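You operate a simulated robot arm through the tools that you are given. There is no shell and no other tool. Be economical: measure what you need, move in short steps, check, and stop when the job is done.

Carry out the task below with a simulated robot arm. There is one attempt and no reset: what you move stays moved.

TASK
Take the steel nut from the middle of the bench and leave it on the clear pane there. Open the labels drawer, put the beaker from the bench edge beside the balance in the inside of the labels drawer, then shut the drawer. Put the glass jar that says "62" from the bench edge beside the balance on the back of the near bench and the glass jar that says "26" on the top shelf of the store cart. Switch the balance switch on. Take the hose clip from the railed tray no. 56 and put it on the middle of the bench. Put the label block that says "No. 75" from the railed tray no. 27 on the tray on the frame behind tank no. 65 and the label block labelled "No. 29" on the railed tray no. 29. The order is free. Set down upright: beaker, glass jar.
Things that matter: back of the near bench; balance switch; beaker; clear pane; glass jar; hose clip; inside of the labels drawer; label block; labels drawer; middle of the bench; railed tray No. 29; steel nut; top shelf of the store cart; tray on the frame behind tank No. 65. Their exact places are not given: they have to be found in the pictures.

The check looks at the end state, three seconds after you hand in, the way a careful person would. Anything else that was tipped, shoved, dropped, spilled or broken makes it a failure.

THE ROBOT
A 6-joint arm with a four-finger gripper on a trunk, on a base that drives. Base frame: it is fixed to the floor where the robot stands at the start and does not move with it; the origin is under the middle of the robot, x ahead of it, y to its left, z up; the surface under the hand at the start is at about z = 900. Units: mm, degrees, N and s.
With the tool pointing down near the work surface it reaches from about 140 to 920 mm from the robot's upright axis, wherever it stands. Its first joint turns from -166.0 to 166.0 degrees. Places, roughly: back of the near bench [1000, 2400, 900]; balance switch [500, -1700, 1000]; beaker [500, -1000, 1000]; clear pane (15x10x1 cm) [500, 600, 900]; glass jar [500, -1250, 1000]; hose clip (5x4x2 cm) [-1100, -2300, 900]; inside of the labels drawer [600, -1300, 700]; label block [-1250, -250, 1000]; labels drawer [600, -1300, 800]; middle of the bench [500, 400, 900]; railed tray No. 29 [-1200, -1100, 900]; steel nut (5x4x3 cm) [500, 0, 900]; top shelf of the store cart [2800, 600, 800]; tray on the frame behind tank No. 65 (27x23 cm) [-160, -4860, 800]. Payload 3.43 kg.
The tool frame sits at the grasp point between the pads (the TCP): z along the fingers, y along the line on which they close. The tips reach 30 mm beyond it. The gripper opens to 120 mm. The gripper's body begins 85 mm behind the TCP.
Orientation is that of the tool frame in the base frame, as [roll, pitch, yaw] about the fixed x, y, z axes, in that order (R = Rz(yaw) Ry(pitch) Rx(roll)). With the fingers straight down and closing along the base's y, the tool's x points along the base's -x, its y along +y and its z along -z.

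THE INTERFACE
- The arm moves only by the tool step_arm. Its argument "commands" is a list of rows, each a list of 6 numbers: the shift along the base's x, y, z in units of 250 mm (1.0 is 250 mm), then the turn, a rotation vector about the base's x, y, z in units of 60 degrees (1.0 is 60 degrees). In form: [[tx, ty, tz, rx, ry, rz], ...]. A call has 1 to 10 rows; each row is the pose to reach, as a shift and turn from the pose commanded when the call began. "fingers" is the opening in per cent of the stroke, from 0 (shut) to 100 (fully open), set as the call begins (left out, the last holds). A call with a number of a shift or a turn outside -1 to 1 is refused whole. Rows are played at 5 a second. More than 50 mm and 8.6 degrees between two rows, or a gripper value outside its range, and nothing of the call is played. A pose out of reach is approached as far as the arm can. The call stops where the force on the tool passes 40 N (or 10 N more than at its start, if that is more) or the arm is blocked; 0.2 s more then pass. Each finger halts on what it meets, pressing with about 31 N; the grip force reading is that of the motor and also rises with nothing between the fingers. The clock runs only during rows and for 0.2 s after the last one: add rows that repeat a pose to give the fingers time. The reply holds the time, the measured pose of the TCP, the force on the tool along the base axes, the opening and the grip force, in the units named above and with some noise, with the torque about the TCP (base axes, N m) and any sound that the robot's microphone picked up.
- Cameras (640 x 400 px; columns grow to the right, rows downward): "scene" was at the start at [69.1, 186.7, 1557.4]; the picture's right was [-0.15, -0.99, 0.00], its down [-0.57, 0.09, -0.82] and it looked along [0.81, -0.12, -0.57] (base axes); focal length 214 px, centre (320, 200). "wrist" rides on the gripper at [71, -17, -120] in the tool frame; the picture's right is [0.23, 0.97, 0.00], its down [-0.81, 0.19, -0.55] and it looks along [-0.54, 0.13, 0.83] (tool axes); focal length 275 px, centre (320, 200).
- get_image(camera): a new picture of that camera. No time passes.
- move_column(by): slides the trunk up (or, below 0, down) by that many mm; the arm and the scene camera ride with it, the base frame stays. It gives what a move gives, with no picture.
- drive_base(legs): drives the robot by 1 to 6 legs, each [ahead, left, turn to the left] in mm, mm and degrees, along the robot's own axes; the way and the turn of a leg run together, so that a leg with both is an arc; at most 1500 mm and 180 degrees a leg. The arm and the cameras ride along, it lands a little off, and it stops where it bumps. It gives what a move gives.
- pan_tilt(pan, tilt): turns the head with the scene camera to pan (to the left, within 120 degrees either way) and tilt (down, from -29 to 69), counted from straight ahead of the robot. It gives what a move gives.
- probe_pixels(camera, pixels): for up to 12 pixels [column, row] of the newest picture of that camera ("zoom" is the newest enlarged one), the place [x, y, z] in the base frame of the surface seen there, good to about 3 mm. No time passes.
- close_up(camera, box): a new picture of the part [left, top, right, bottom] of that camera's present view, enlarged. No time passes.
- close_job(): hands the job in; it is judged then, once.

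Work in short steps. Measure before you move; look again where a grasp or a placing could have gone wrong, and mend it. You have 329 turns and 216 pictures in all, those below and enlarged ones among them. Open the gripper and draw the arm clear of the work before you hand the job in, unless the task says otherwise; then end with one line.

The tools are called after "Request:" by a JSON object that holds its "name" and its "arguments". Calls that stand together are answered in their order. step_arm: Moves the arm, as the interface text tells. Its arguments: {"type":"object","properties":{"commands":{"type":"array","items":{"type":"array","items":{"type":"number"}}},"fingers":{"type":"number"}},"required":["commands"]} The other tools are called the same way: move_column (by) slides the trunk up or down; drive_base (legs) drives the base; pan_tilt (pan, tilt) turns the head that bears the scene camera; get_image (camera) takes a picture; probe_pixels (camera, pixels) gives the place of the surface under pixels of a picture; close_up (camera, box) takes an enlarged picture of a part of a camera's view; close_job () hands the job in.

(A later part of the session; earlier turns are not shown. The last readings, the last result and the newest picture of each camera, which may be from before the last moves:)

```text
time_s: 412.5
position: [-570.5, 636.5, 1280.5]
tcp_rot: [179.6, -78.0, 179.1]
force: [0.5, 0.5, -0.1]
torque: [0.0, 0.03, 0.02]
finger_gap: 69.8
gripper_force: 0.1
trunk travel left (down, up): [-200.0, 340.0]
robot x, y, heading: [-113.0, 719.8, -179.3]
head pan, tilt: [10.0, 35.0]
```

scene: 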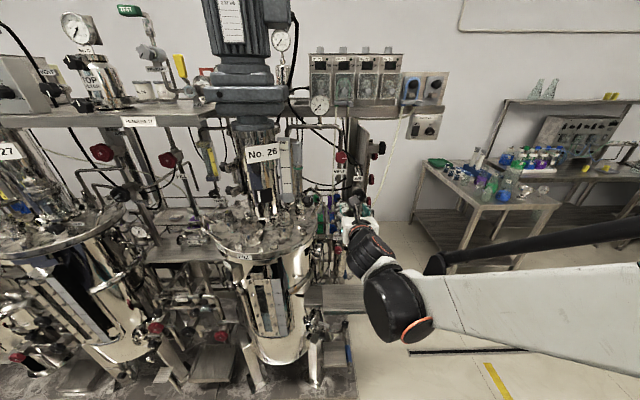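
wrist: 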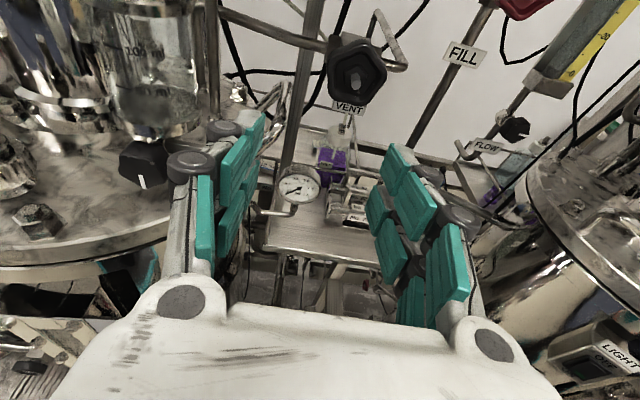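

There's about a metre of open floor between the row's right end (y≈720) and a table (y≥1700), leading to the corridor behind. I go there step by step.

Request:
{"name": "drive_base", "arguments": {"legs": [[0, -480, 0]]}}

Request:
{"name": "pan_tilt", "arguments": {"pan": 10, "tilt": 40}}

Request:
{"name": "get_image", "arguments": {"camera": "scene"}}

```text
time_s: 415.3
position: [-576.8, 1119.6, 1280.3]
tcp_rot: [179.5, -77.9, 178.8]
force: [-1.0, 0.4, 0.8]
torque: [-0.01, -0.01, 0.03]
finger_gap: 69.7
gripper_force: 0.0
trunk travel left (down, up): [-200.0, 340.0]
robot x, y, heading: [-114.3, 1195.9, -179.8]
head pan, tilt: [10.0, 35.0]
```

```text
time_s: 416.0
position: [-575.2, 1119.7, 1279.7]
tcp_rot: [179.5, -78.0, 178.7]
force: [0.6, 0.2, 0.4]
torque: [-0.01, 0.0, -0.01]
finger_gap: 69.8
gripper_force: 0.1
trunk travel left (down, up): [-200.0, 340.0]
robot x, y, heading: [-115.9, 1199.3, -180.0]
head pan, tilt: [10.0, 40.0]
```

```text
84 pictures are left
```

scene: 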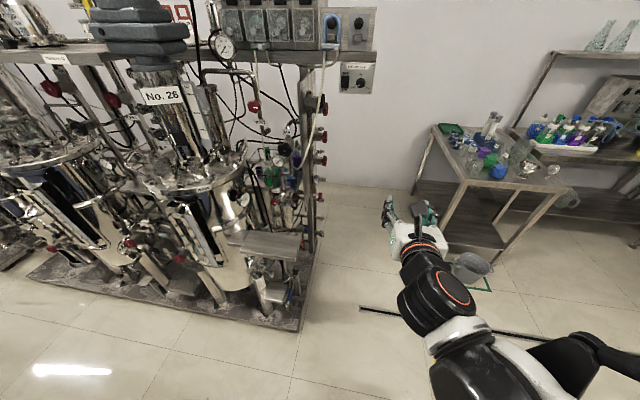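

Request:
{"name": "probe_pixels", "arguments": {"camera": "scene", "pixels": [[300, 325], [470, 275], [440, 235], [432, 130], [500, 205], [330, 200], [315, 245], [365, 310], [460, 262], [320, 140], [370, 230], [310, 70]]}}

```text
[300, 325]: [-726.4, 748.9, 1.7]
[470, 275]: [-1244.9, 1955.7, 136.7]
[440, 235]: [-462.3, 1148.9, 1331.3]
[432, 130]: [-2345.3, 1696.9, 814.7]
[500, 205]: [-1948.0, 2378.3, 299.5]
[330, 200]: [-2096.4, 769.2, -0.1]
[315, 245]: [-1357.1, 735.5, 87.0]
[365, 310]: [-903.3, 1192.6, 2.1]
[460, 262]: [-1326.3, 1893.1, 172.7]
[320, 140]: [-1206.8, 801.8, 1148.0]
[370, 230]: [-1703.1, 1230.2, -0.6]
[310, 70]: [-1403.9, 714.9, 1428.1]
```

The route is clear: along y≈1200 to x≈−1950, then down the corridor. I turn to face +x first so the arm points at the row from behind.

Request:
{"name": "drive_base", "arguments": {"legs": [[0, 0, 90], [0, 0, 90], [-900, 0, 0]]}}

```text
time_s: 428.4
position: [-570.7, 1275.5, 1281.1]
tcp_rot: [179.6, -77.9, -0.6]
force: [0.0, 0.2, -0.7]
torque: [0.01, -0.02, -0.02]
finger_gap: 69.5
gripper_force: 0.0
trunk travel left (down, up): [-200.0, 340.0]
robot x, y, heading: [-1029.9, 1190.8, 0.8]
head pan, tilt: [10.0, 40.0]
```

Request:
{"name": "drive_base", "arguments": {"legs": [[-920, 0, -0.8]]}}

Request:
{"name": "pan_tilt", "arguments": {"pan": -30, "tilt": 30}}

Request:
{"name": "get_image", "arguments": {"camera": "scene"}}

```text
time_s: 433.3
position: [-1492.1, 1263.6, 1279.6]
tcp_rot: [179.5, -77.9, -1.5]
force: [-0.9, 0.4, -0.1]
torque: [-0.01, 0.02, 0.05]
finger_gap: 69.6
gripper_force: 0.1
trunk travel left (down, up): [-200.0, 340.0]
robot x, y, heading: [-1954.2, 1184.9, -0.1]
head pan, tilt: [10.0, 40.0]
```

```text
time_s: 434.3
position: [-1492.8, 1263.2, 1280.1]
tcp_rot: [179.4, -77.9, -1.3]
force: [-0.5, 0.2, -0.3]
torque: [-0.03, 0.02, 0.02]
finger_gap: 69.9
gripper_force: 0.0
trunk travel left (down, up): [-200.0, 340.0]
robot x, y, heading: [-1957.6, 1187.0, -0.0]
head pan, tilt: [-30.0, 30.0]
```

```text
83 pictures are left
```

scene: 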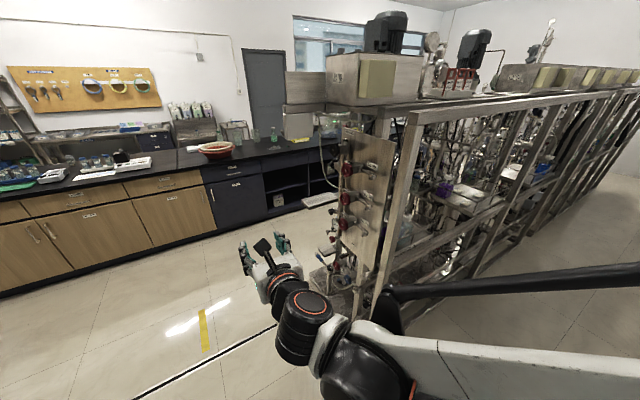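

The rear side is open with a clear corridor. I back up a bit more for clearance and drive along it to y≈−200.

Request:
{"name": "drive_base", "arguments": {"legs": [[-140, 0, 0], [0, -1380, 0]]}}

Request:
{"name": "pan_tilt", "arguments": {"pan": 0, "tilt": 35}}

Request:
{"name": "get_image", "arguments": {"camera": "scene"}}

Request:
{"name": "get_image", "arguments": {"camera": "wrist"}}

```text
time_s: 442.3
position: [-1666.5, -178.6, 1280.2]
tcp_rot: [179.6, -77.9, -4.6]
force: [0.0, 0.4, -0.2]
torque: [0.01, -0.01, 0.02]
finger_gap: 69.9
gripper_force: 0.1
trunk travel left (down, up): [-200.0, 340.0]
robot x, y, heading: [-2128.7, -231.4, -3.5]
head pan, tilt: [-30.0, 30.0]
```

```text
time_s: 443.3
position: [-1666.8, -178.6, 1280.5]
tcp_rot: [179.5, -77.9, -4.5]
force: [-0.3, -0.8, -0.1]
torque: [-0.01, 0.03, -0.01]
finger_gap: 69.4
gripper_force: 0.0
trunk travel left (down, up): [-200.0, 340.0]
robot x, y, heading: [-2133.5, -231.8, -3.2]
head pan, tilt: [0.0, 35.0]
```

```text
82 pictures are left
```

scene: 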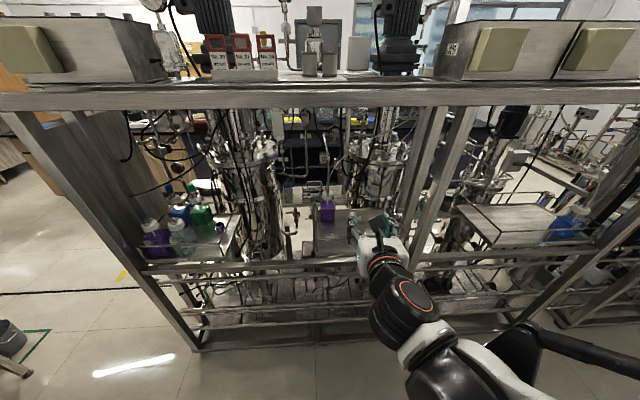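

```text
81 pictures are left
```

wrist: 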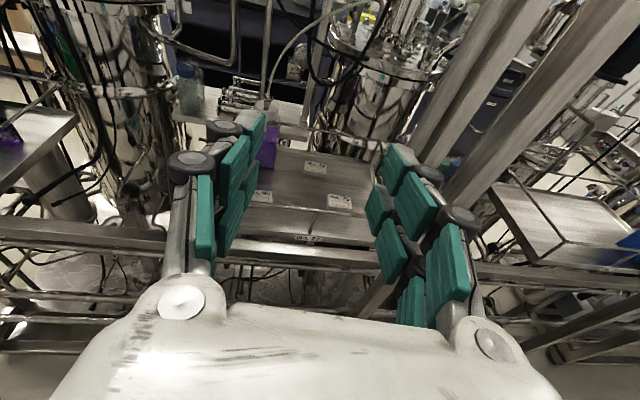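

Now the tray is well exposed from behind, with three small blocks. I zoom and probe.

Request:
{"name": "close_up", "arguments": {"camera": "wrist", "box": [235, 120, 395, 260]}}

Request:
{"name": "probe_pixels", "arguments": {"camera": "zoom", "pixels": [[330, 185], [315, 180], [110, 300], [415, 320], [300, 250], [200, 220], [290, 480], [230, 420], [130, 100], [480, 280], [545, 260], [300, 360]]}}

```text
2.86 times, centred on (315, 190) of wrist
```

zoom: 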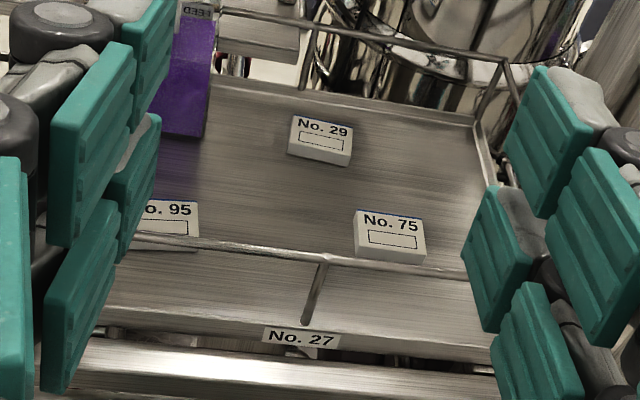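

```text
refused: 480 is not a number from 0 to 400
```

Request:
{"name": "probe_pixels", "arguments": {"camera": "zoom", "pixels": [[320, 142], [295, 150], [350, 155], [390, 240], [360, 245], [422, 255], [165, 225], [300, 255], [420, 268], [310, 300], [340, 215], [400, 55]]}}

Request:
{"name": "probe_pixels", "arguments": {"camera": "wrist", "pixels": [[300, 240], [340, 245], [150, 235], [440, 120], [480, 160], [380, 215], [250, 265], [330, 238], [300, 235]]}}

```text
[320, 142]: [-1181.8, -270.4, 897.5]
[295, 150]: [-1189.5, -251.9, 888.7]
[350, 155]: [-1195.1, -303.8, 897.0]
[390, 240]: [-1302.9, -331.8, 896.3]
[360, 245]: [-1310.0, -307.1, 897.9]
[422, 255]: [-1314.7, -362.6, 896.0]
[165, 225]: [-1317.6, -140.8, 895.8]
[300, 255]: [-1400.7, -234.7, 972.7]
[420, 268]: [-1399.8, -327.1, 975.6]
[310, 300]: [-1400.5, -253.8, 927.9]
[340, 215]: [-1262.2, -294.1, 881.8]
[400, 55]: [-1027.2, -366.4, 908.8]
```

```text
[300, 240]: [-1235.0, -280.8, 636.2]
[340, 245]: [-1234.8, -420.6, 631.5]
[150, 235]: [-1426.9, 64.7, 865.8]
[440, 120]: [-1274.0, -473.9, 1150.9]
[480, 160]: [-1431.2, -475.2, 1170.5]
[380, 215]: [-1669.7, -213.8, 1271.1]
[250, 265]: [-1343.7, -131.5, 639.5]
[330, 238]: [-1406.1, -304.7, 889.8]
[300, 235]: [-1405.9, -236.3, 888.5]
```

I can see blocks 29, 95 and 75 on tray No. 27 from behind. Rear rail at z≈973 (x≈−1400), block tops at 897. I tilt the tool to vertical (camera on the far side) and straighten the base.

Request:
{"name": "step_arm", "arguments": {"commands": [[0, 0, 0, 0, 0.13, 0], [0, 0, 0, 0, 0.26, 0], [0, 0, 0, 0, 0.39, 0], [0, 0, 0, 0, 0.52, 0], [0, 0, 0, 0, 0.65, 0], [0, 0, 0, 0, 0.78, 0], [0, 0, 0, 0, 0.9, 0], [0, 0, 0, 0, 1.0, 0]], "fingers": 65}}

Request:
{"name": "step_arm", "arguments": {"commands": [[0, 0, 0, 0, 0.1, 0], [0, 0, 0, 0, 0.2, 0], [0, 0, 0, 0, 0.3, 0]]}}

Request:
{"name": "drive_base", "arguments": {"legs": [[0, -160, 3.4]]}}

Request:
{"name": "get_image", "arguments": {"camera": "wrist"}}

```text
time_s: 445.1
position: [-1665.5, -179.3, 1281.0]
tcp_rot: [175.4, -17.7, -0.9]
force: [0.1, 0.6, -0.4]
torque: [0.05, 0.02, 0.03]
finger_gap: 78.1
gripper_force: 0.1
trunk travel left (down, up): [-200.0, 340.0]
robot x, y, heading: [-2133.3, -229.6, -3.2]
head pan, tilt: [0.0, 35.0]
```

```text
time_s: 445.9
position: [-1666.9, -178.2, 1280.9]
tcp_rot: [175.0, 0.1, -0.9]
force: [-0.1, -0.6, 0.4]
torque: [-0.02, 0.0, 0.01]
finger_gap: 77.8
gripper_force: 0.0
trunk travel left (down, up): [-200.0, 340.0]
robot x, y, heading: [-2131.6, -228.1, -3.2]
head pan, tilt: [0.0, 35.0]
```

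```text
time_s: 447.3
position: [-1674.3, -310.7, 1281.2]
tcp_rot: [175.2, 0.0, 2.4]
force: [0.8, -0.9, 0.2]
torque: [0.05, -0.02, 0.0]
finger_gap: 78.2
gripper_force: 0.1
trunk travel left (down, up): [-200.0, 340.0]
robot x, y, heading: [-2135.9, -389.6, 0.2]
head pan, tilt: [0.0, 35.0]
```

```text
79 pictures are left
```

wrist: 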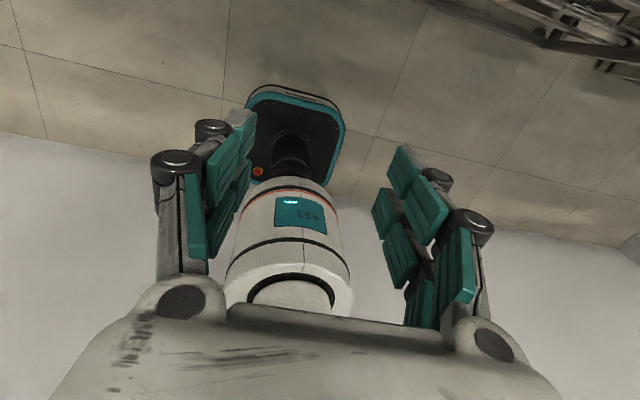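

The tool is vertical with a 5° roll error. I correct it, lower the trunk by 80, and extend above block 75.

Request:
{"name": "move_column", "arguments": {"by": -80}}

Request:
{"name": "step_arm", "arguments": {"commands": [[0.12, 0, 0, 0.03, 0, 0], [0.26, -0.01, 0, 0.06, 0, 0], [0.4, -0.02, 0, 0.082, 0, -0.02], [0.54, -0.03, -0.02, 0.082, 0, -0.04], [0.68, -0.04, -0.04, 0.082, 0, -0.04], [0.82, -0.05, -0.06, 0.082, 0, -0.04], [0.96, -0.06, -0.08, 0.082, 0, -0.04]]}}

Request:
{"name": "step_arm", "arguments": {"commands": [[0.12, -0.01, 0, 0, 0, 0], [0.26, -0.02, 0, 0, 0, 0], [0.4, -0.03, -0.05, 0, 0, 0], [0.5, -0.04, -0.12, 0, 0, 0], [0.5, -0.04, -0.12, 0, 0, 0]]}}

Request:
{"name": "get_image", "arguments": {"camera": "wrist"}}

Request:
{"name": "get_image", "arguments": {"camera": "scene"}}

```text
time_s: 448.4
position: [-1673.9, -309.9, 1201.9]
tcp_rot: [175.1, 0.0, 2.4]
force: [-0.9, 0.6, 1.2]
torque: [-0.04, -0.01, 0.01]
finger_gap: 78.0
gripper_force: 0.1
trunk travel left (down, up): [-120.0, 420.0]
robot x, y, heading: [-2136.1, -390.8, 0.4]
head pan, tilt: [0.0, 35.0]
```

```text
time_s: 450.0
position: [-1431.7, -311.5, 1179.2]
tcp_rot: [179.7, -0.1, -0.8]
force: [0.5, -0.2, 0.1]
torque: [-0.01, 0.0, -0.01]
finger_gap: 78.2
gripper_force: 0.1
out of reach, approached as far as the arm can: row 5, 6, 7
trunk travel left (down, up): [-120.0, 420.0]
robot x, y, heading: [-2133.7, -392.2, 0.4]
head pan, tilt: [0.0, 35.0]
```

```text
time_s: 451.2
position: [-1308.8, -304.7, 1147.8]
tcp_rot: [179.8, 0.0, -1.3]
force: [-0.5, 1.1, -0.7]
torque: [-0.02, 0.04, -0.03]
finger_gap: 78.0
gripper_force: 0.0
out of reach, approached as far as the arm can: row 1, 2, 3, 4, 5
trunk travel left (down, up): [-120.0, 420.0]
robot x, y, heading: [-2134.5, -386.2, 0.0]
head pan, tilt: [0.0, 35.0]
```

```text
78 pictures are left
```

wrist: 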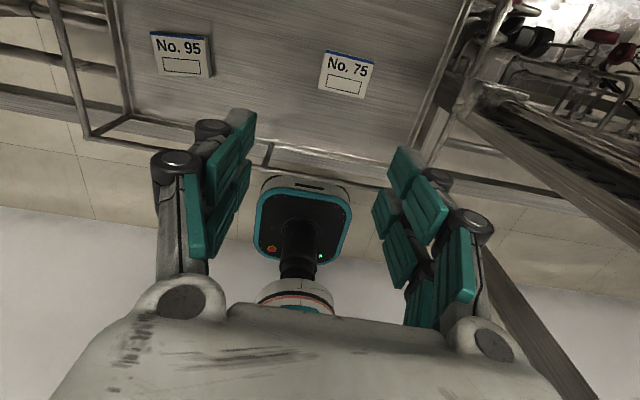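

```text
77 pictures are left
```

scene: 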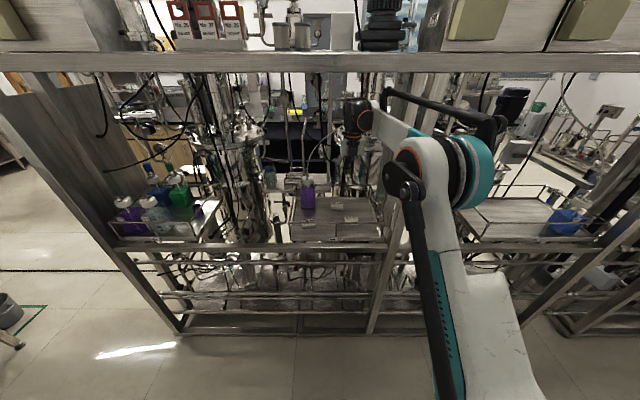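

The wrist spin limit hinders again, so I un-flip the tool (yaw −180°) for a comfortable range.

Request:
{"name": "step_arm", "arguments": {"commands": [[0, 0, 0, 0, 0, -0.13], [0, 0, 0, 0, 0, -0.26], [0, 0, 0, 0, 0, -0.39], [0, 0, 0, 0, 0, -0.52], [0, 0, 0, 0, 0, -0.65], [0, 0, 0, 0, 0, -0.78], [0, 0, 0, 0, 0, -0.9], [0, 0, 0, 0, 0, -1.0]]}}

Request:
{"name": "step_arm", "arguments": {"commands": [[0, 0, 0, 0, 0, -0.13], [0, 0, 0, 0, 0, -0.26], [0, 0, 0, 0, 0, -0.39], [0, 0, 0, 0, 0, -0.52], [0, 0, 0, 0, 0, -0.65], [0, 0, 0, 0, 0, -0.78], [0, 0, 0, 0, 0, -0.9], [0, 0, 0, 0, 0, -1.0]]}}

Request:
{"name": "step_arm", "arguments": {"commands": [[0, 0, 0, 0, 0, -0.13], [0, 0, 0, 0, 0, -0.26], [0, 0, 0, 0, 0, -0.39], [0, 0, 0, 0, 0, -0.52], [0, -0.03, 0, 0, 0, -0.65], [0, -0.06, 0, 0, 0, -0.78], [0, -0.09, 0, 0, 0, -0.9], [0, -0.12, 0, 0, 0, -0.98]]}}

Request:
{"name": "get_image", "arguments": {"camera": "wrist"}}

```text
time_s: 453.0
position: [-1312.6, -305.9, 1148.7]
tcp_rot: [180.0, -0.2, -60.2]
force: [-0.2, 0.5, 0.2]
torque: [-0.03, -0.04, 0.01]
finger_gap: 77.8
gripper_force: 0.1
trunk travel left (down, up): [-120.0, 420.0]
robot x, y, heading: [-2136.4, -387.8, 0.2]
head pan, tilt: [0.0, 35.0]
```

```text
time_s: 454.8
position: [-1312.3, -307.6, 1150.7]
tcp_rot: [-179.9, -0.1, -120.0]
force: [0.5, 0.4, -1.1]
torque: [-0.01, 0.0, 0.01]
finger_gap: 77.9
gripper_force: 0.2
trunk travel left (down, up): [-120.0, 420.0]
robot x, y, heading: [-2138.0, -388.4, 0.2]
head pan, tilt: [0.0, 35.0]
```

```text
time_s: 456.6
position: [-1311.8, -336.5, 1150.1]
tcp_rot: [-180.0, -0.1, -178.9]
force: [0.6, -0.9, -0.9]
torque: [-0.01, -0.01, -0.01]
finger_gap: 78.0
gripper_force: 0.1
trunk travel left (down, up): [-120.0, 420.0]
robot x, y, heading: [-2134.9, -390.1, 0.5]
head pan, tilt: [0.0, 35.0]
```

```text
76 pictures are left
```

wrist: 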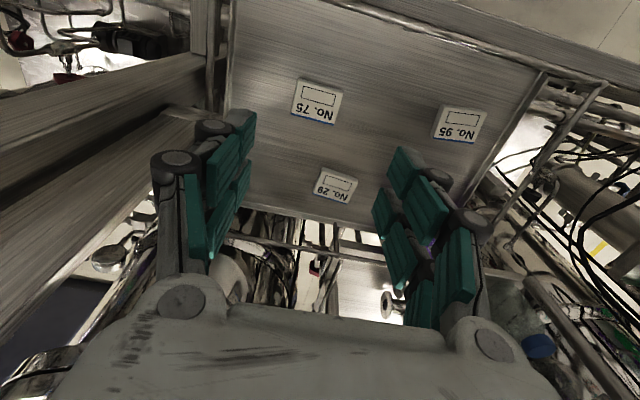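

Now the range is comfortable. I'll take block 29 first: I drive 120 mm closer and probe its edges.

Request:
{"name": "drive_base", "arguments": {"legs": [[120, 0, 0]]}}

Request:
{"name": "get_image", "arguments": {"camera": "wrist"}}

Request:
{"name": "close_up", "arguments": {"camera": "wrist", "box": [220, 0, 420, 140]}}

```text
time_s: 457.9
position: [-1194.1, -336.9, 1150.5]
tcp_rot: [-180.0, -0.1, -178.9]
force: [1.0, -0.4, 0.4]
torque: [-0.01, 0.04, 0.02]
finger_gap: 78.0
gripper_force: 0.0
trunk travel left (down, up): [-120.0, 420.0]
robot x, y, heading: [-2014.0, -389.0, -0.1]
head pan, tilt: [0.0, 35.0]
```

```text
75 pictures are left
```

wrist: 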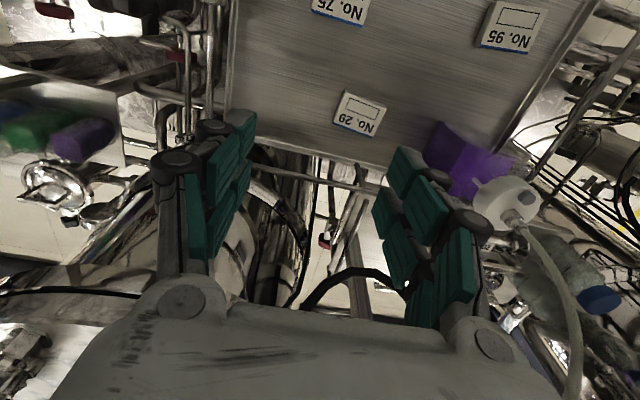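

```text
2.86 times, centred on (320, 70) of wrist
```

zoom: 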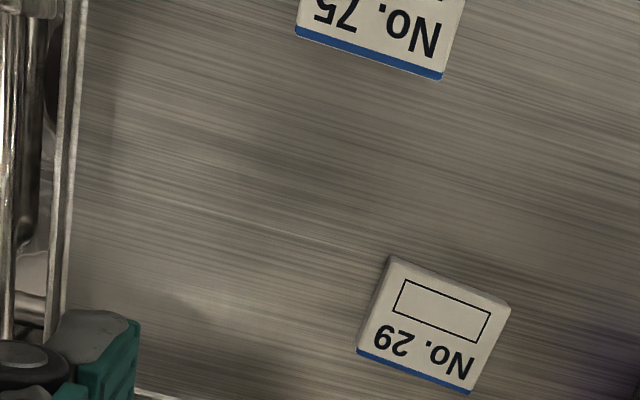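

Request:
{"name": "probe_pixels", "arguments": {"camera": "zoom", "pixels": [[392, 262], [505, 309], [468, 386], [362, 348], [430, 325], [300, 22], [438, 72]]}}

```text
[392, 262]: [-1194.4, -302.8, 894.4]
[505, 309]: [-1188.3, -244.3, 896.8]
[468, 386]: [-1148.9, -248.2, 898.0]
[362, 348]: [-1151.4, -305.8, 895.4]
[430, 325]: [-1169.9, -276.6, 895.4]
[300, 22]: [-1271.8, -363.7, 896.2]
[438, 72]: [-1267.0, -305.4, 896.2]
```

Block 29 is centred at (−1171,−275), 58×42 mm, top 896. I move above and descend to TCP z≈915.

Request:
{"name": "step_arm", "arguments": {"commands": [[0.05, 0.12, -0.02, 0, 0, 0], [0.092, 0.248, -0.06, 0, 0, 0], [0.092, 0.248, -0.24, 0, 0, 0], [0.092, 0.248, -0.42, 0, 0, 0], [0.092, 0.248, -0.6, 0, 0, 0], [0.092, 0.248, -0.72, 0, 0, 0]]}}

Request:
{"name": "get_image", "arguments": {"camera": "wrist"}}

```text
time_s: 459.3
position: [-1172.8, -276.2, 967.5]
tcp_rot: [-179.9, -0.1, -178.9]
force: [0.2, 0.3, -0.7]
torque: [0.0, 0.0, 0.0]
finger_gap: 78.0
gripper_force: 0.0
trunk travel left (down, up): [-120.0, 420.0]
robot x, y, heading: [-2013.1, -390.9, -0.1]
head pan, tilt: [0.0, 35.0]
```

```text
73 pictures are left
```

wrist: 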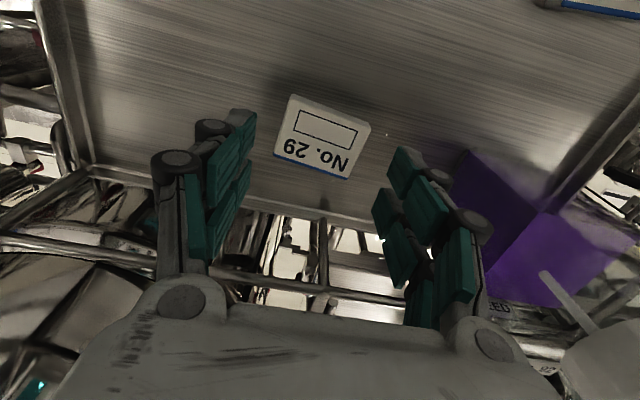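

It's aligned. I descend and grasp.

Request:
{"name": "step_arm", "arguments": {"commands": [[0, 0, -0.1, 0, 0, 0], [0, 0, -0.18, 0, 0, 0], [0, 0, -0.208, 0, 0, 0], [0, 0, -0.208, 0, 0, 0]]}}

Request:
{"name": "step_arm", "arguments": {"commands": [[0, 0, 0, 0, 0, 0], [0, 0, 0, 0, 0, 0], [0, 0, 0, 0, 0, 0], [0, 0, 0, 0, 0, 0]], "fingers": 20}}

Request:
{"name": "step_arm", "arguments": {"commands": [[0, 0, 0.03, 0, 0, 0], [0, 0, 0.08, 0, 0, 0], [0, 0, 0.16, 0, 0, 0], [0, 0, 0.3, 0, 0, 0], [0, 0, 0.45, 0, 0, 0], [0, 0, 0.6, 0, 0, 0], [0, 0, 0.75, 0, 0, 0]]}}

Request:
{"name": "get_image", "arguments": {"camera": "wrist"}}

```text
time_s: 460.3
position: [-1172.5, -276.2, 916.7]
tcp_rot: [-179.9, -0.1, -178.9]
force: [-0.4, 0.9, 0.1]
torque: [0.0, 0.0, -0.02]
finger_gap: 77.9
gripper_force: 0.0
trunk travel left (down, up): [-120.0, 420.0]
robot x, y, heading: [-2017.7, -387.6, 0.4]
head pan, tilt: [0.0, 35.0]
```

```text
time_s: 461.3
position: [-1172.0, -275.8, 916.8]
tcp_rot: [179.9, -0.1, -179.0]
force: [-0.7, 0.2, 2.8]
torque: [0.0, 0.08, 0.02]
finger_gap: 61.5
gripper_force: 30.9
trunk travel left (down, up): [-120.0, 420.0]
robot x, y, heading: [-2016.8, -390.7, -0.2]
head pan, tilt: [0.0, 35.0]
```

```text
time_s: 462.9
position: [-1171.5, -273.8, 1105.0]
tcp_rot: [180.0, -0.1, -178.9]
force: [-0.3, -0.8, -0.7]
torque: [0.0, 0.0, -0.01]
finger_gap: 61.4
gripper_force: 30.7
trunk travel left (down, up): [-120.0, 420.0]
robot x, y, heading: [-2015.8, -389.5, 0.1]
head pan, tilt: [0.0, 35.0]
```

```text
72 pictures are left
```

wrist: 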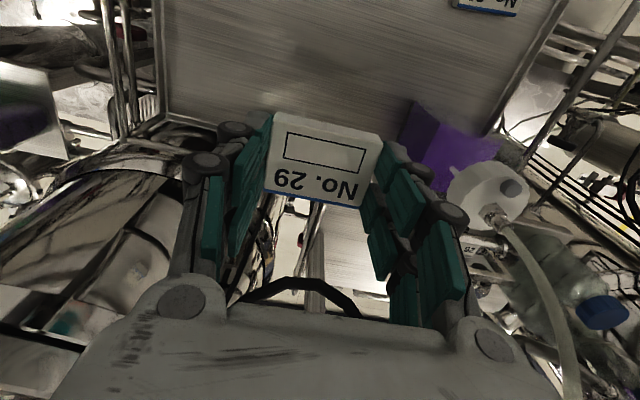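

Block 29 is held. I retract out of the frame, then drive along the corridor to tray 29.

Request:
{"name": "step_arm", "arguments": {"commands": [[-0.1, 0, 0.1, 0, 0, 0], [-0.24, 0, 0.16, 0, 0, 0], [-0.38, 0, 0.2, 0, 0, 0], [-0.52, 0, 0.24, 0, 0, 0], [-0.66, 0, 0.24, 0, 0, 0], [-0.8, 0, 0.24, 0, 0, 0], [-0.95, 0, 0.24, 0, 0, 0]]}}

Request:
{"name": "step_arm", "arguments": {"commands": [[-0.14, 0, 0, 0, 0, 0], [-0.28, 0, 0, 0, 0, 0], [-0.42, 0, 0, 0, 0, 0], [-0.56, 0, 0, 0, 0, 0], [-0.7, 0, 0, 0, 0, 0]]}}

Request:
{"name": "drive_base", "arguments": {"legs": [[-80, 0, 0], [0, -760, 0]]}}

Request:
{"name": "pan_tilt", "arguments": {"pan": 0, "tilt": 40}}

Request:
{"name": "get_image", "arguments": {"camera": "scene"}}

```text
time_s: 464.5
position: [-1412.2, -273.4, 1167.7]
tcp_rot: [180.0, -0.1, -178.8]
force: [-0.1, 0.1, 0.3]
torque: [0.03, -0.03, 0.01]
finger_gap: 61.4
gripper_force: 30.8
trunk travel left (down, up): [-120.0, 420.0]
robot x, y, heading: [-2017.5, -386.1, 0.1]
head pan, tilt: [0.0, 35.0]
```

```text
time_s: 465.6
position: [-1481.1, -267.8, 1161.6]
tcp_rot: [180.0, -0.1, 179.7]
force: [0.3, 0.1, -0.9]
torque: [0.01, 0.03, 0.01]
finger_gap: 61.1
gripper_force: 31.5
trunk travel left (down, up): [-120.0, 420.0]
robot x, y, heading: [-2018.1, -386.5, 0.3]
head pan, tilt: [0.0, 35.0]
stopped in row 5: the arm was blocked; the commanded pose is now the measured one
```

```text
time_s: 470.4
position: [-1569.4, -1042.0, 1162.3]
tcp_rot: [-180.0, -0.1, 179.5]
force: [-0.3, 0.4, -0.4]
torque: [0.01, 0.0, 0.02]
finger_gap: 61.4
gripper_force: 31.2
trunk travel left (down, up): [-120.0, 420.0]
robot x, y, heading: [-2099.9, -1155.3, -0.8]
head pan, tilt: [0.0, 35.0]
```

```text
time_s: 471.1
position: [-1570.2, -1040.6, 1162.9]
tcp_rot: [179.9, -0.1, 179.5]
force: [0.3, 0.0, -0.1]
torque: [-0.02, 0.0, 0.02]
finger_gap: 61.2
gripper_force: 31.4
trunk travel left (down, up): [-120.0, 420.0]
robot x, y, heading: [-2104.3, -1156.3, -0.5]
head pan, tilt: [0.0, 40.0]
```

```text
71 pictures are left
```

scene: 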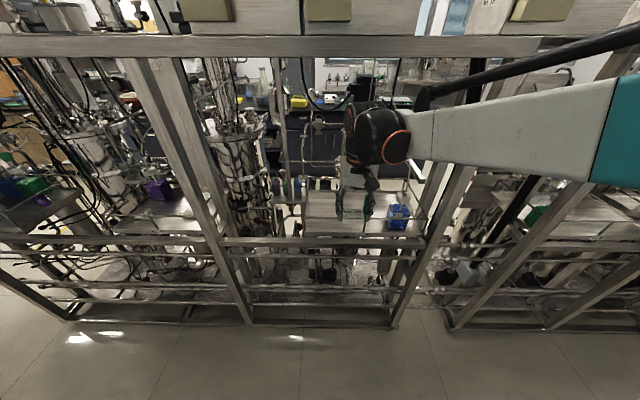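

Tray 29 is visible behind the gripper, with a blue bottle at its right. I zoom and probe.

Request:
{"name": "close_up", "arguments": {"camera": "scene", "box": [280, 160, 450, 270]}}

Request:
{"name": "probe_pixels", "arguments": {"camera": "zoom", "pixels": [[150, 210], [200, 240], [250, 160], [400, 250], [440, 210], [110, 230], [200, 180], [300, 260], [500, 200], [150, 130], [380, 230], [510, 260]]}}

```text
3.64 times, centred on (365, 215) of scene
```

zoom: 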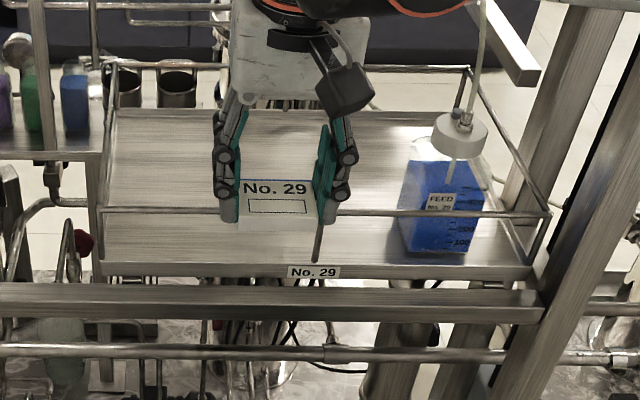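

```text
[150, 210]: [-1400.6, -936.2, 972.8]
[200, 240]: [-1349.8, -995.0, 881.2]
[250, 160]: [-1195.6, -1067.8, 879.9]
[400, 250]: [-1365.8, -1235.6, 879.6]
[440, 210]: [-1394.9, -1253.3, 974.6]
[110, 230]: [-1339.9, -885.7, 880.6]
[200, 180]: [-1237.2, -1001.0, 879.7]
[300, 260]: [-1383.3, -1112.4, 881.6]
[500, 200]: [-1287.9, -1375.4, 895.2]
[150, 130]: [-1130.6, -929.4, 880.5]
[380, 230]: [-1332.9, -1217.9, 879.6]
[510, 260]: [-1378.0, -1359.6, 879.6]
```

Tray 29 has a large free floor (z≈880). I extend to (−1250,−1050) and lower.

Request:
{"name": "step_arm", "arguments": {"commands": [[0.14, 0, 0, 0, 0, 0], [0.28, 0, 0, 0, 0, 0], [0.42, 0, 0, 0, 0, 0], [0.56, 0, 0, 0, 0, 0], [0.7, 0, 0, 0, 0, 0], [0.84, 0, 0, 0, 0, 0], [0.98, 0, 0, 0, 0, 0]]}}

Request:
{"name": "step_arm", "arguments": {"commands": [[0.14, -0.02, 0, 0, 0, 0], [0.28, -0.04, -0.1, 0, 0, 0], [0.3, -0.04, -0.25, 0, 0, 0], [0.3, -0.04, -0.4, 0, 0, 0], [0.3, -0.04, -0.55, 0, 0, 0], [0.3, -0.04, -0.7, 0, 0, 0]]}}

Request:
{"name": "get_image", "arguments": {"camera": "wrist"}}

```text
time_s: 472.7
position: [-1326.2, -1041.1, 1161.2]
tcp_rot: [180.0, 0.0, 179.4]
force: [0.0, 0.5, -0.5]
torque: [-0.04, -0.01, -0.03]
finger_gap: 61.6
gripper_force: 30.9
trunk travel left (down, up): [-120.0, 420.0]
robot x, y, heading: [-2100.1, -1157.4, -0.3]
head pan, tilt: [0.0, 40.0]
```

```text
time_s: 474.1
position: [-1250.8, -1050.4, 984.7]
tcp_rot: [179.9, -0.2, 179.5]
force: [-0.2, 0.2, -0.7]
torque: [-0.03, 0.03, 0.0]
finger_gap: 61.2
gripper_force: 30.9
trunk travel left (down, up): [-120.0, 420.0]
robot x, y, heading: [-2098.7, -1158.9, -0.5]
head pan, tilt: [0.0, 40.0]
```

```text
69 pictures are left
```

wrist: 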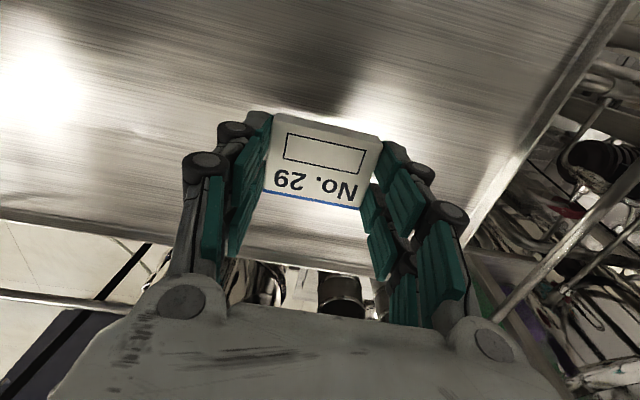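

I lower to just above the tray and feel for contact.

Request:
{"name": "step_arm", "arguments": {"commands": [[0, 0, -0.1, 0, 0, 0], [0, 0, -0.2, 0, 0, 0], [0, 0, -0.255, 0, 0, 0], [0, 0, -0.268, 0, 0, 0], [0, 0, -0.268, 0, 0, 0]]}}

Request:
{"name": "step_arm", "arguments": {"commands": [[0, 0, -0.006, 0, 0, 0], [0, 0, -0.012, 0, 0, 0], [0, 0, -0.012, 0, 0, 0]]}}

```text
time_s: 475.3
position: [-1252.0, -1049.6, 918.8]
tcp_rot: [179.9, -0.1, 179.5]
force: [0.2, 1.3, 0.1]
torque: [0.02, 0.01, 0.03]
finger_gap: 61.2
gripper_force: 30.9
trunk travel left (down, up): [-120.0, 420.0]
robot x, y, heading: [-2102.4, -1159.6, -0.9]
head pan, tilt: [0.0, 40.0]
```

```text
time_s: 476.1
position: [-1250.3, -1050.4, 917.5]
tcp_rot: [180.0, 0.0, 179.5]
force: [0.0, 0.0, -0.8]
torque: [0.02, 0.01, 0.02]
finger_gap: 61.1
gripper_force: 31.1
trunk travel left (down, up): [-120.0, 420.0]
robot x, y, heading: [-2097.9, -1155.8, -0.6]
head pan, tilt: [0.0, 40.0]
```

Request:
{"name": "step_arm", "arguments": {"commands": [[0, 0, -0.006, 0, 0, 0], [0, 0, -0.012, 0, 0, 0], [0, 0, -0.012, 0, 0, 0]]}}

```text
time_s: 476.9
position: [-1251.2, -1051.2, 917.7]
tcp_rot: [179.9, 0.0, 179.5]
force: [6.9, 0.2, 22.3]
torque: [0.05, 0.08, 0.01]
finger_gap: 61.6
gripper_force: 30.9
trunk travel left (down, up): [-120.0, 420.0]
robot x, y, heading: [-2100.6, -1155.9, -0.3]
head pan, tilt: [0.0, 40.0]
```

Contact. I ease up, open to about 80 mm, rise and look.

Request:
{"name": "step_arm", "arguments": {"commands": [[0, 0, 0.006, 0, 0, 0], [0, 0, 0.006, 0, 0, 0]]}}

Request:
{"name": "step_arm", "arguments": {"commands": [[0, 0, 0, 0, 0, 0], [0, 0, 0, 0, 0, 0], [0, 0, 0, 0, 0, 0]], "fingers": 68}}

Request:
{"name": "step_arm", "arguments": {"commands": [[0, 0, 0.12, 0, 0, 0], [0, 0, 0.28, 0, 0, 0], [0, 0, 0.44, 0, 0, 0], [0, 0, 0.6, 0, 0, 0], [0, 0, 0.76, 0, 0, 0], [0, 0, 0.92, 0, 0, 0], [-0.1, -0.05, 1.0, 0, 0, 0]]}}

Request:
{"name": "get_image", "arguments": {"camera": "wrist"}}

```text
time_s: 477.5
position: [-1251.4, -1050.1, 916.9]
tcp_rot: [180.0, 0.1, 179.5]
force: [3.7, 1.5, 14.4]
torque: [0.1, -0.06, 0.0]
finger_gap: 61.6
gripper_force: 30.6
trunk travel left (down, up): [-120.0, 420.0]
robot x, y, heading: [-2102.6, -1158.2, -0.5]
head pan, tilt: [0.0, 40.0]
```

```text
time_s: 478.3
position: [-1249.8, -1051.0, 915.2]
tcp_rot: [180.0, -0.2, 179.5]
force: [0.8, 0.4, -0.4]
torque: [0.01, 0.04, 0.0]
finger_gap: 81.5
gripper_force: 0.1
trunk travel left (down, up): [-120.0, 420.0]
robot x, y, heading: [-2099.7, -1155.1, -0.6]
head pan, tilt: [0.0, 40.0]
```

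```text
time_s: 479.9
position: [-1277.2, -1065.0, 1166.5]
tcp_rot: [180.0, -0.2, 179.4]
force: [0.1, -0.2, 0.2]
torque: [0.0, 0.04, 0.02]
finger_gap: 81.7
gripper_force: 0.1
trunk travel left (down, up): [-120.0, 420.0]
robot x, y, heading: [-2102.7, -1160.5, -0.5]
head pan, tilt: [0.0, 40.0]
```

```text
68 pictures are left
```

wrist: 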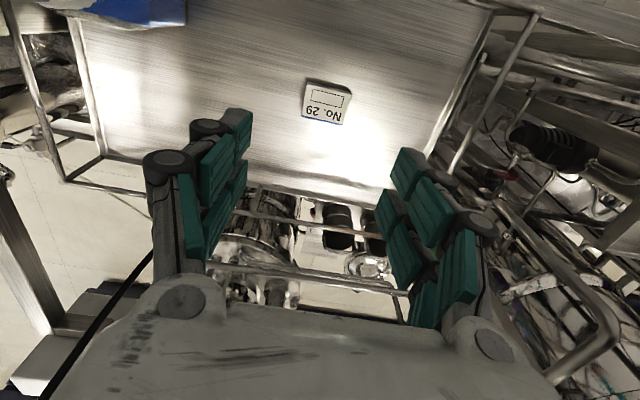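

Block 29 is on tray 29. I retract and return to tray 27 for block 75.

Request:
{"name": "step_arm", "arguments": {"commands": [[-0.14, -0.05, 0, 0, 0, 0], [-0.28, -0.12, 0, 0, 0, 0], [-0.42, -0.2, 0, 0, 0, 0], [-0.56, -0.28, 0, 0, 0, 0], [-0.7, -0.36, 0, 0, 0, 0], [-0.84, -0.42, 0, 0, 0, 0], [-0.98, -0.48, 0, 0, 0, 0]]}}

Request:
{"name": "step_arm", "arguments": {"commands": [[-0.1, 0, 0, 0, 0, 0], [-0.2, 0, 0, 0, 0, 0]]}}

Request:
{"name": "drive_base", "arguments": {"legs": [[0, 790, 0.6]]}}

```text
time_s: 481.5
position: [-1520.3, -1180.8, 1165.5]
tcp_rot: [180.0, 0.0, 179.6]
force: [0.9, 0.3, -0.2]
torque: [-0.02, -0.01, -0.02]
finger_gap: 81.4
gripper_force: 0.1
trunk travel left (down, up): [-120.0, 420.0]
robot x, y, heading: [-2098.8, -1158.9, -0.7]
head pan, tilt: [0.0, 40.0]
```

```text
time_s: 482.1
position: [-1573.2, -1183.8, 1166.0]
tcp_rot: [-179.9, 0.1, 179.6]
force: [0.6, -0.5, 0.2]
torque: [-0.01, -0.01, 0.01]
finger_gap: 81.6
gripper_force: 0.0
trunk travel left (down, up): [-120.0, 420.0]
robot x, y, heading: [-2098.3, -1157.4, -0.8]
head pan, tilt: [0.0, 40.0]
```

```text
time_s: 486.3
position: [-1558.5, -399.1, 1163.9]
tcp_rot: [-179.9, -0.1, 178.8]
force: [-0.7, 0.2, 0.3]
torque: [0.02, -0.01, -0.01]
finger_gap: 81.4
gripper_force: 0.0
trunk travel left (down, up): [-120.0, 420.0]
robot x, y, heading: [-2088.8, -368.7, -1.3]
head pan, tilt: [0.0, 40.0]
```

I move laterally to y=−335, then extend over block 75 and check.

Request:
{"name": "step_arm", "arguments": {"commands": [[0, 0.13, 0, 0, 0, 0], [0.02, 0.256, 0, 0, 0, 0.02], [0.16, 0.256, 0, 0, 0, 0.02], [0.3, 0.256, 0, 0, 0, 0.02], [0.44, 0.256, 0, 0, 0, 0.02], [0.58, 0.256, 0, 0, 0, 0.02], [0.72, 0.256, 0, 0, 0, 0.02], [0.86, 0.256, 0, 0, 0, 0.02], [1.0, 0.256, -0.05, 0, 0, 0.02], [1.0, 0.256, -0.2, 0, 0, 0.02]], "fingers": 65}}

Request:
{"name": "get_image", "arguments": {"camera": "wrist"}}

Request:
{"name": "close_up", "arguments": {"camera": "wrist", "box": [240, 80, 400, 200]}}

```text
time_s: 488.5
position: [-1305.9, -334.9, 1112.3]
tcp_rot: [-180.0, -0.1, 179.9]
force: [0.6, -0.4, -0.9]
torque: [0.0, 0.01, -0.03]
finger_gap: 77.9
gripper_force: 0.0
trunk travel left (down, up): [-120.0, 420.0]
robot x, y, heading: [-2088.1, -363.8, -1.4]
head pan, tilt: [0.0, 40.0]
```

```text
67 pictures are left
```

wrist: 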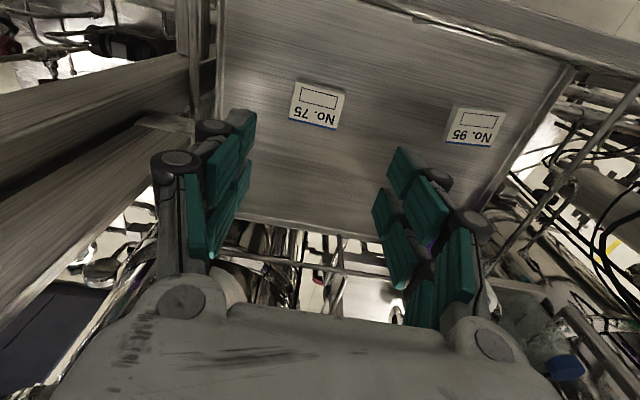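

```text
3.33 times, centred on (320, 140) of wrist
```

zoom: 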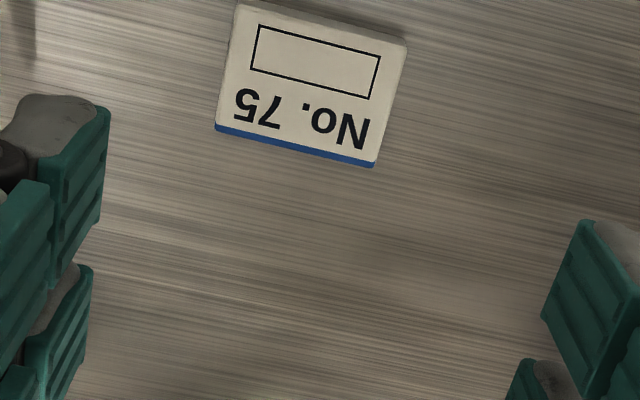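

Request:
{"name": "probe_pixels", "arguments": {"camera": "zoom", "pixels": [[240, 6], [402, 44], [372, 158], [220, 124], [310, 85]]}}

```text
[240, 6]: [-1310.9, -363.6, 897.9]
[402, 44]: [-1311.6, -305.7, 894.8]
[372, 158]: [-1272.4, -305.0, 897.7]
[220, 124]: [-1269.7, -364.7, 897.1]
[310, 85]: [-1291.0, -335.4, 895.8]
```

Block 75 is at (−1291,−335). I descend and grasp.

Request:
{"name": "step_arm", "arguments": {"commands": [[0.06, 0, -0.14, 0, 0, 0], [0.06, 0, -0.3, 0, 0, 0], [0.06, 0, -0.46, 0, 0, 0], [0.06, 0, -0.62, 0, 0, 0], [0.06, 0, -0.74, 0, 0, 0], [0.06, 0, -0.785, 0, 0, 0], [0.06, 0, -0.785, 0, 0, 0]]}}

Request:
{"name": "step_arm", "arguments": {"commands": [[0, 0, 0, 0, 0, 0], [0, 0, 0, 0, 0, 0], [0, 0, 0, 0, 0, 0], [0, 0, 0, 0, 0, 0]], "fingers": 20}}

Request:
{"name": "step_arm", "arguments": {"commands": [[0, 0, 0.03, 0, 0, 0], [0, 0, 0.08, 0, 0, 0], [0, 0, 0.16, 0, 0, 0], [0, 0, 0.3, 0, 0, 0], [0, 0, 0.45, 0, 0, 0], [0, 0, 0.6, 0, 0, 0], [0, 0, 0.75, 0, 0, 0], [0, 0, 0.9, 0, 0, 0], [0, 0, 1.0, 0, 0, 0]]}}

Request:
{"name": "get_image", "arguments": {"camera": "wrist"}}

```text
time_s: 490.1
position: [-1290.8, -335.3, 917.9]
tcp_rot: [180.0, -0.1, -180.0]
force: [0.2, 0.2, -0.2]
torque: [-0.03, 0.02, 0.02]
finger_gap: 77.7
gripper_force: 0.1
trunk travel left (down, up): [-120.0, 420.0]
robot x, y, heading: [-2090.1, -369.0, -1.2]
head pan, tilt: [0.0, 40.0]
```

```text
time_s: 491.1
position: [-1290.3, -336.0, 917.3]
tcp_rot: [180.0, -0.2, -179.9]
force: [0.9, -0.1, -0.1]
torque: [0.01, -0.01, -0.03]
finger_gap: 61.1
gripper_force: 31.3
trunk travel left (down, up): [-120.0, 420.0]
robot x, y, heading: [-2084.6, -366.2, -1.4]
head pan, tilt: [0.0, 40.0]
```

```text
time_s: 493.1
position: [-1293.0, -334.2, 1168.7]
tcp_rot: [-180.0, -0.1, 180.0]
force: [0.4, 0.0, -0.5]
torque: [0.0, 0.02, 0.04]
finger_gap: 61.6
gripper_force: 31.0
trunk travel left (down, up): [-120.0, 420.0]
robot x, y, heading: [-2087.9, -367.5, -1.1]
head pan, tilt: [0.0, 40.0]
```

```text
65 pictures are left
```

wrist: 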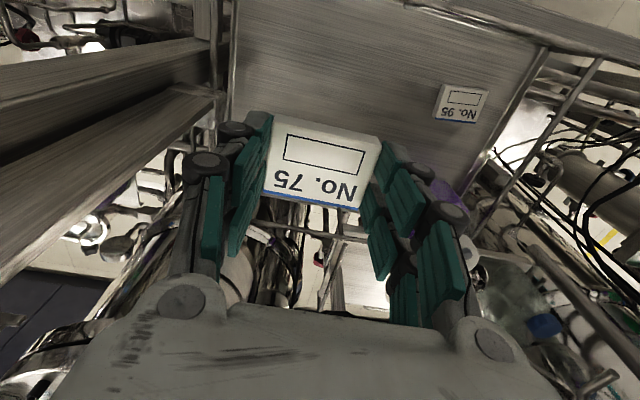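

Block 75 is held. I retract out of the frame and head down the corridor toward the far corner.

Request:
{"name": "step_arm", "arguments": {"commands": [[-0.14, 0, 0, 0, 0, 0], [-0.28, 0, 0, 0, 0, 0], [-0.42, 0, 0, 0, 0, 0], [-0.56, 0, 0, 0, 0, 0], [-0.7, 0, 0, 0, 0, 0], [-0.84, 0, 0, 0, 0, 0], [-0.98, -0.04, 0, 0, 0, 0]]}}

Request:
{"name": "step_arm", "arguments": {"commands": [[-0.1, -0.1, 0, 0, 0, 0], [-0.2, -0.2, 0, 0, 0, 0], [-0.24, -0.3, 0, 0, 0, 0]]}}

Request:
{"name": "drive_base", "arguments": {"legs": [[0, -1300, 1.2]]}}

Request:
{"name": "pan_tilt", "arguments": {"pan": -30, "tilt": 30}}

Request:
{"name": "get_image", "arguments": {"camera": "scene"}}

```text
time_s: 494.7
position: [-1539.7, -346.4, 1168.3]
tcp_rot: [180.0, -0.1, 179.9]
force: [0.1, -0.1, 0.6]
torque: [-0.03, -0.03, 0.0]
finger_gap: 61.2
gripper_force: 31.5
trunk travel left (down, up): [-120.0, 420.0]
robot x, y, heading: [-2084.9, -366.9, -1.2]
head pan, tilt: [0.0, 40.0]
```

```text
time_s: 495.5
position: [-1599.5, -417.4, 1167.9]
tcp_rot: [180.0, -0.1, -180.0]
force: [-0.5, 0.4, -1.2]
torque: [-0.04, 0.01, 0.0]
finger_gap: 61.3
gripper_force: 30.9
trunk travel left (down, up): [-120.0, 420.0]
robot x, y, heading: [-2087.6, -366.9, -1.5]
head pan, tilt: [0.0, 40.0]
```

```text
time_s: 502.0
position: [-1598.3, -1687.7, 1167.8]
tcp_rot: [180.0, 0.0, -177.7]
force: [-0.5, 0.2, -0.5]
torque: [0.01, 0.0, -0.01]
finger_gap: 61.1
gripper_force: 31.1
trunk travel left (down, up): [-120.0, 420.0]
robot x, y, heading: [-2090.2, -1650.6, 0.9]
head pan, tilt: [0.0, 40.0]
```

```text
time_s: 503.0
position: [-1594.8, -1688.6, 1168.0]
tcp_rot: [179.9, -0.1, -177.7]
force: [1.7, 0.3, -0.1]
torque: [0.0, 0.02, -0.02]
finger_gap: 61.2
gripper_force: 30.7
trunk travel left (down, up): [-120.0, 420.0]
robot x, y, heading: [-2085.8, -1658.0, 1.1]
head pan, tilt: [-30.0, 30.0]
```

```text
64 pictures are left
```

scene: 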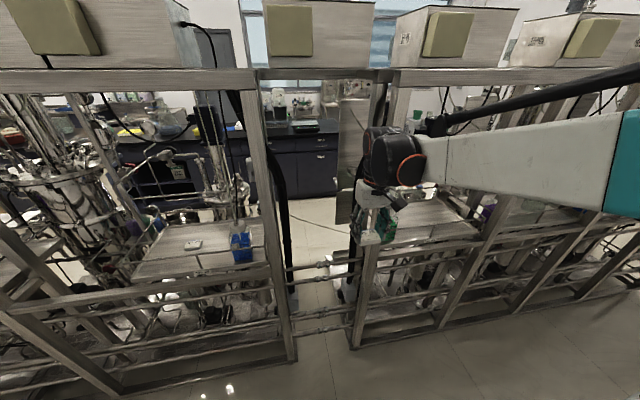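

The corridor continues clear. I set the head back and continue.

Request:
{"name": "pan_tilt", "arguments": {"pan": 5, "tilt": 35}}

Request:
{"name": "drive_base", "arguments": {"legs": [[0, -1400, -1.0]]}}

Request:
{"name": "drive_base", "arguments": {"legs": [[0, -900, 0]]}}

Request:
{"name": "get_image", "arguments": {"camera": "scene"}}

```text
time_s: 504.0
position: [-1598.5, -1688.3, 1167.9]
tcp_rot: [180.0, -0.1, -177.6]
force: [0.9, -0.2, -0.4]
torque: [0.04, 0.03, 0.0]
finger_gap: 61.5
gripper_force: 30.9
trunk travel left (down, up): [-120.0, 420.0]
robot x, y, heading: [-2086.7, -1650.9, 1.0]
head pan, tilt: [5.0, 35.0]
```

```text
time_s: 510.0
position: [-1601.1, -3005.1, 1167.8]
tcp_rot: [179.9, -0.1, 179.1]
force: [-0.9, -0.3, -0.4]
torque: [0.01, -0.05, 0.0]
finger_gap: 61.1
gripper_force: 31.4
trunk travel left (down, up): [-120.0, 420.0]
robot x, y, heading: [-2087.3, -2946.3, -2.0]
head pan, tilt: [5.0, 35.0]
stopped in leg 1: the robot was blocked; the commanded pose is now the measured one
```

```text
time_s: 510.7
position: [-1600.7, -3004.9, 1167.0]
tcp_rot: [-179.9, -0.1, 179.0]
force: [0.0, 0.7, -1.0]
torque: [-0.07, -0.01, 0.0]
finger_gap: 61.5
gripper_force: 31.2
trunk travel left (down, up): [-120.0, 420.0]
robot x, y, heading: [-2084.7, -2945.9, -2.1]
head pan, tilt: [5.0, 35.0]
stopped in leg 1: the robot was blocked; the commanded pose is now the measured one
```

```text
63 pictures are left
```

scene: 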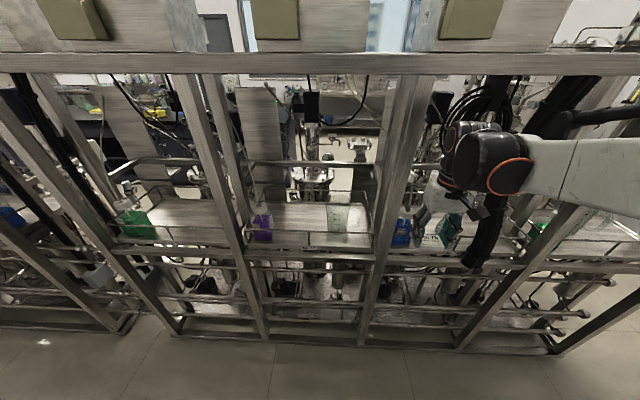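

Blocked, probably by a wall pillar on the right. I back off, turn to face down the corridor and look.

Request:
{"name": "drive_base", "arguments": {"legs": [[0, 450, 2], [60, 0, 0], [0, 0, -90]]}}

Request:
{"name": "pan_tilt", "arguments": {"pan": 0, "tilt": 35}}

Request:
{"name": "get_image", "arguments": {"camera": "scene"}}

```text
time_s: 517.9
position: [-2060.3, -2983.6, 1166.8]
tcp_rot: [-179.9, -0.1, 91.0]
force: [-0.7, 0.5, -0.2]
torque: [-0.03, -0.01, -0.01]
finger_gap: 61.3
gripper_force: 31.0
trunk travel left (down, up): [-120.0, 420.0]
robot x, y, heading: [-2015.1, -2496.1, -90.2]
head pan, tilt: [5.0, 35.0]
```

```text
time_s: 518.5
position: [-2061.2, -2983.1, 1165.9]
tcp_rot: [-180.0, -0.1, 90.9]
force: [0.5, 1.0, -0.6]
torque: [0.0, 0.01, 0.01]
finger_gap: 61.4
gripper_force: 30.9
trunk travel left (down, up): [-120.0, 420.0]
robot x, y, heading: [-2014.0, -2496.7, -90.3]
head pan, tilt: [0.0, 35.0]
```

```text
62 pictures are left
```

scene: 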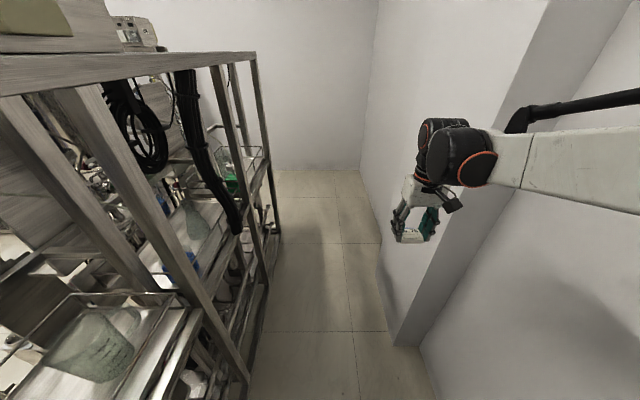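

Request:
{"name": "probe_pixels", "arguments": {"camera": "scene", "pixels": [[393, 345], [378, 245], [420, 345], [480, 180], [280, 235], [245, 380], [270, 290], [262, 60], [365, 175], [325, 170], [240, 225]]}}

```text
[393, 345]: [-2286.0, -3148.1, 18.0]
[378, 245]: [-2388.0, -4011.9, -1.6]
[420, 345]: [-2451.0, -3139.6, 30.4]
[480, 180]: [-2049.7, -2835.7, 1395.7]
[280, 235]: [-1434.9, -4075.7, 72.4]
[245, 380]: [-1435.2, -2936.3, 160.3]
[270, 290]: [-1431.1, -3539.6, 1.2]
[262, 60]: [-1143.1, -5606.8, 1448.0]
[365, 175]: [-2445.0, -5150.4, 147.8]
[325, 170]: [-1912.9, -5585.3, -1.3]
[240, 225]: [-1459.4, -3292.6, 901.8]
```

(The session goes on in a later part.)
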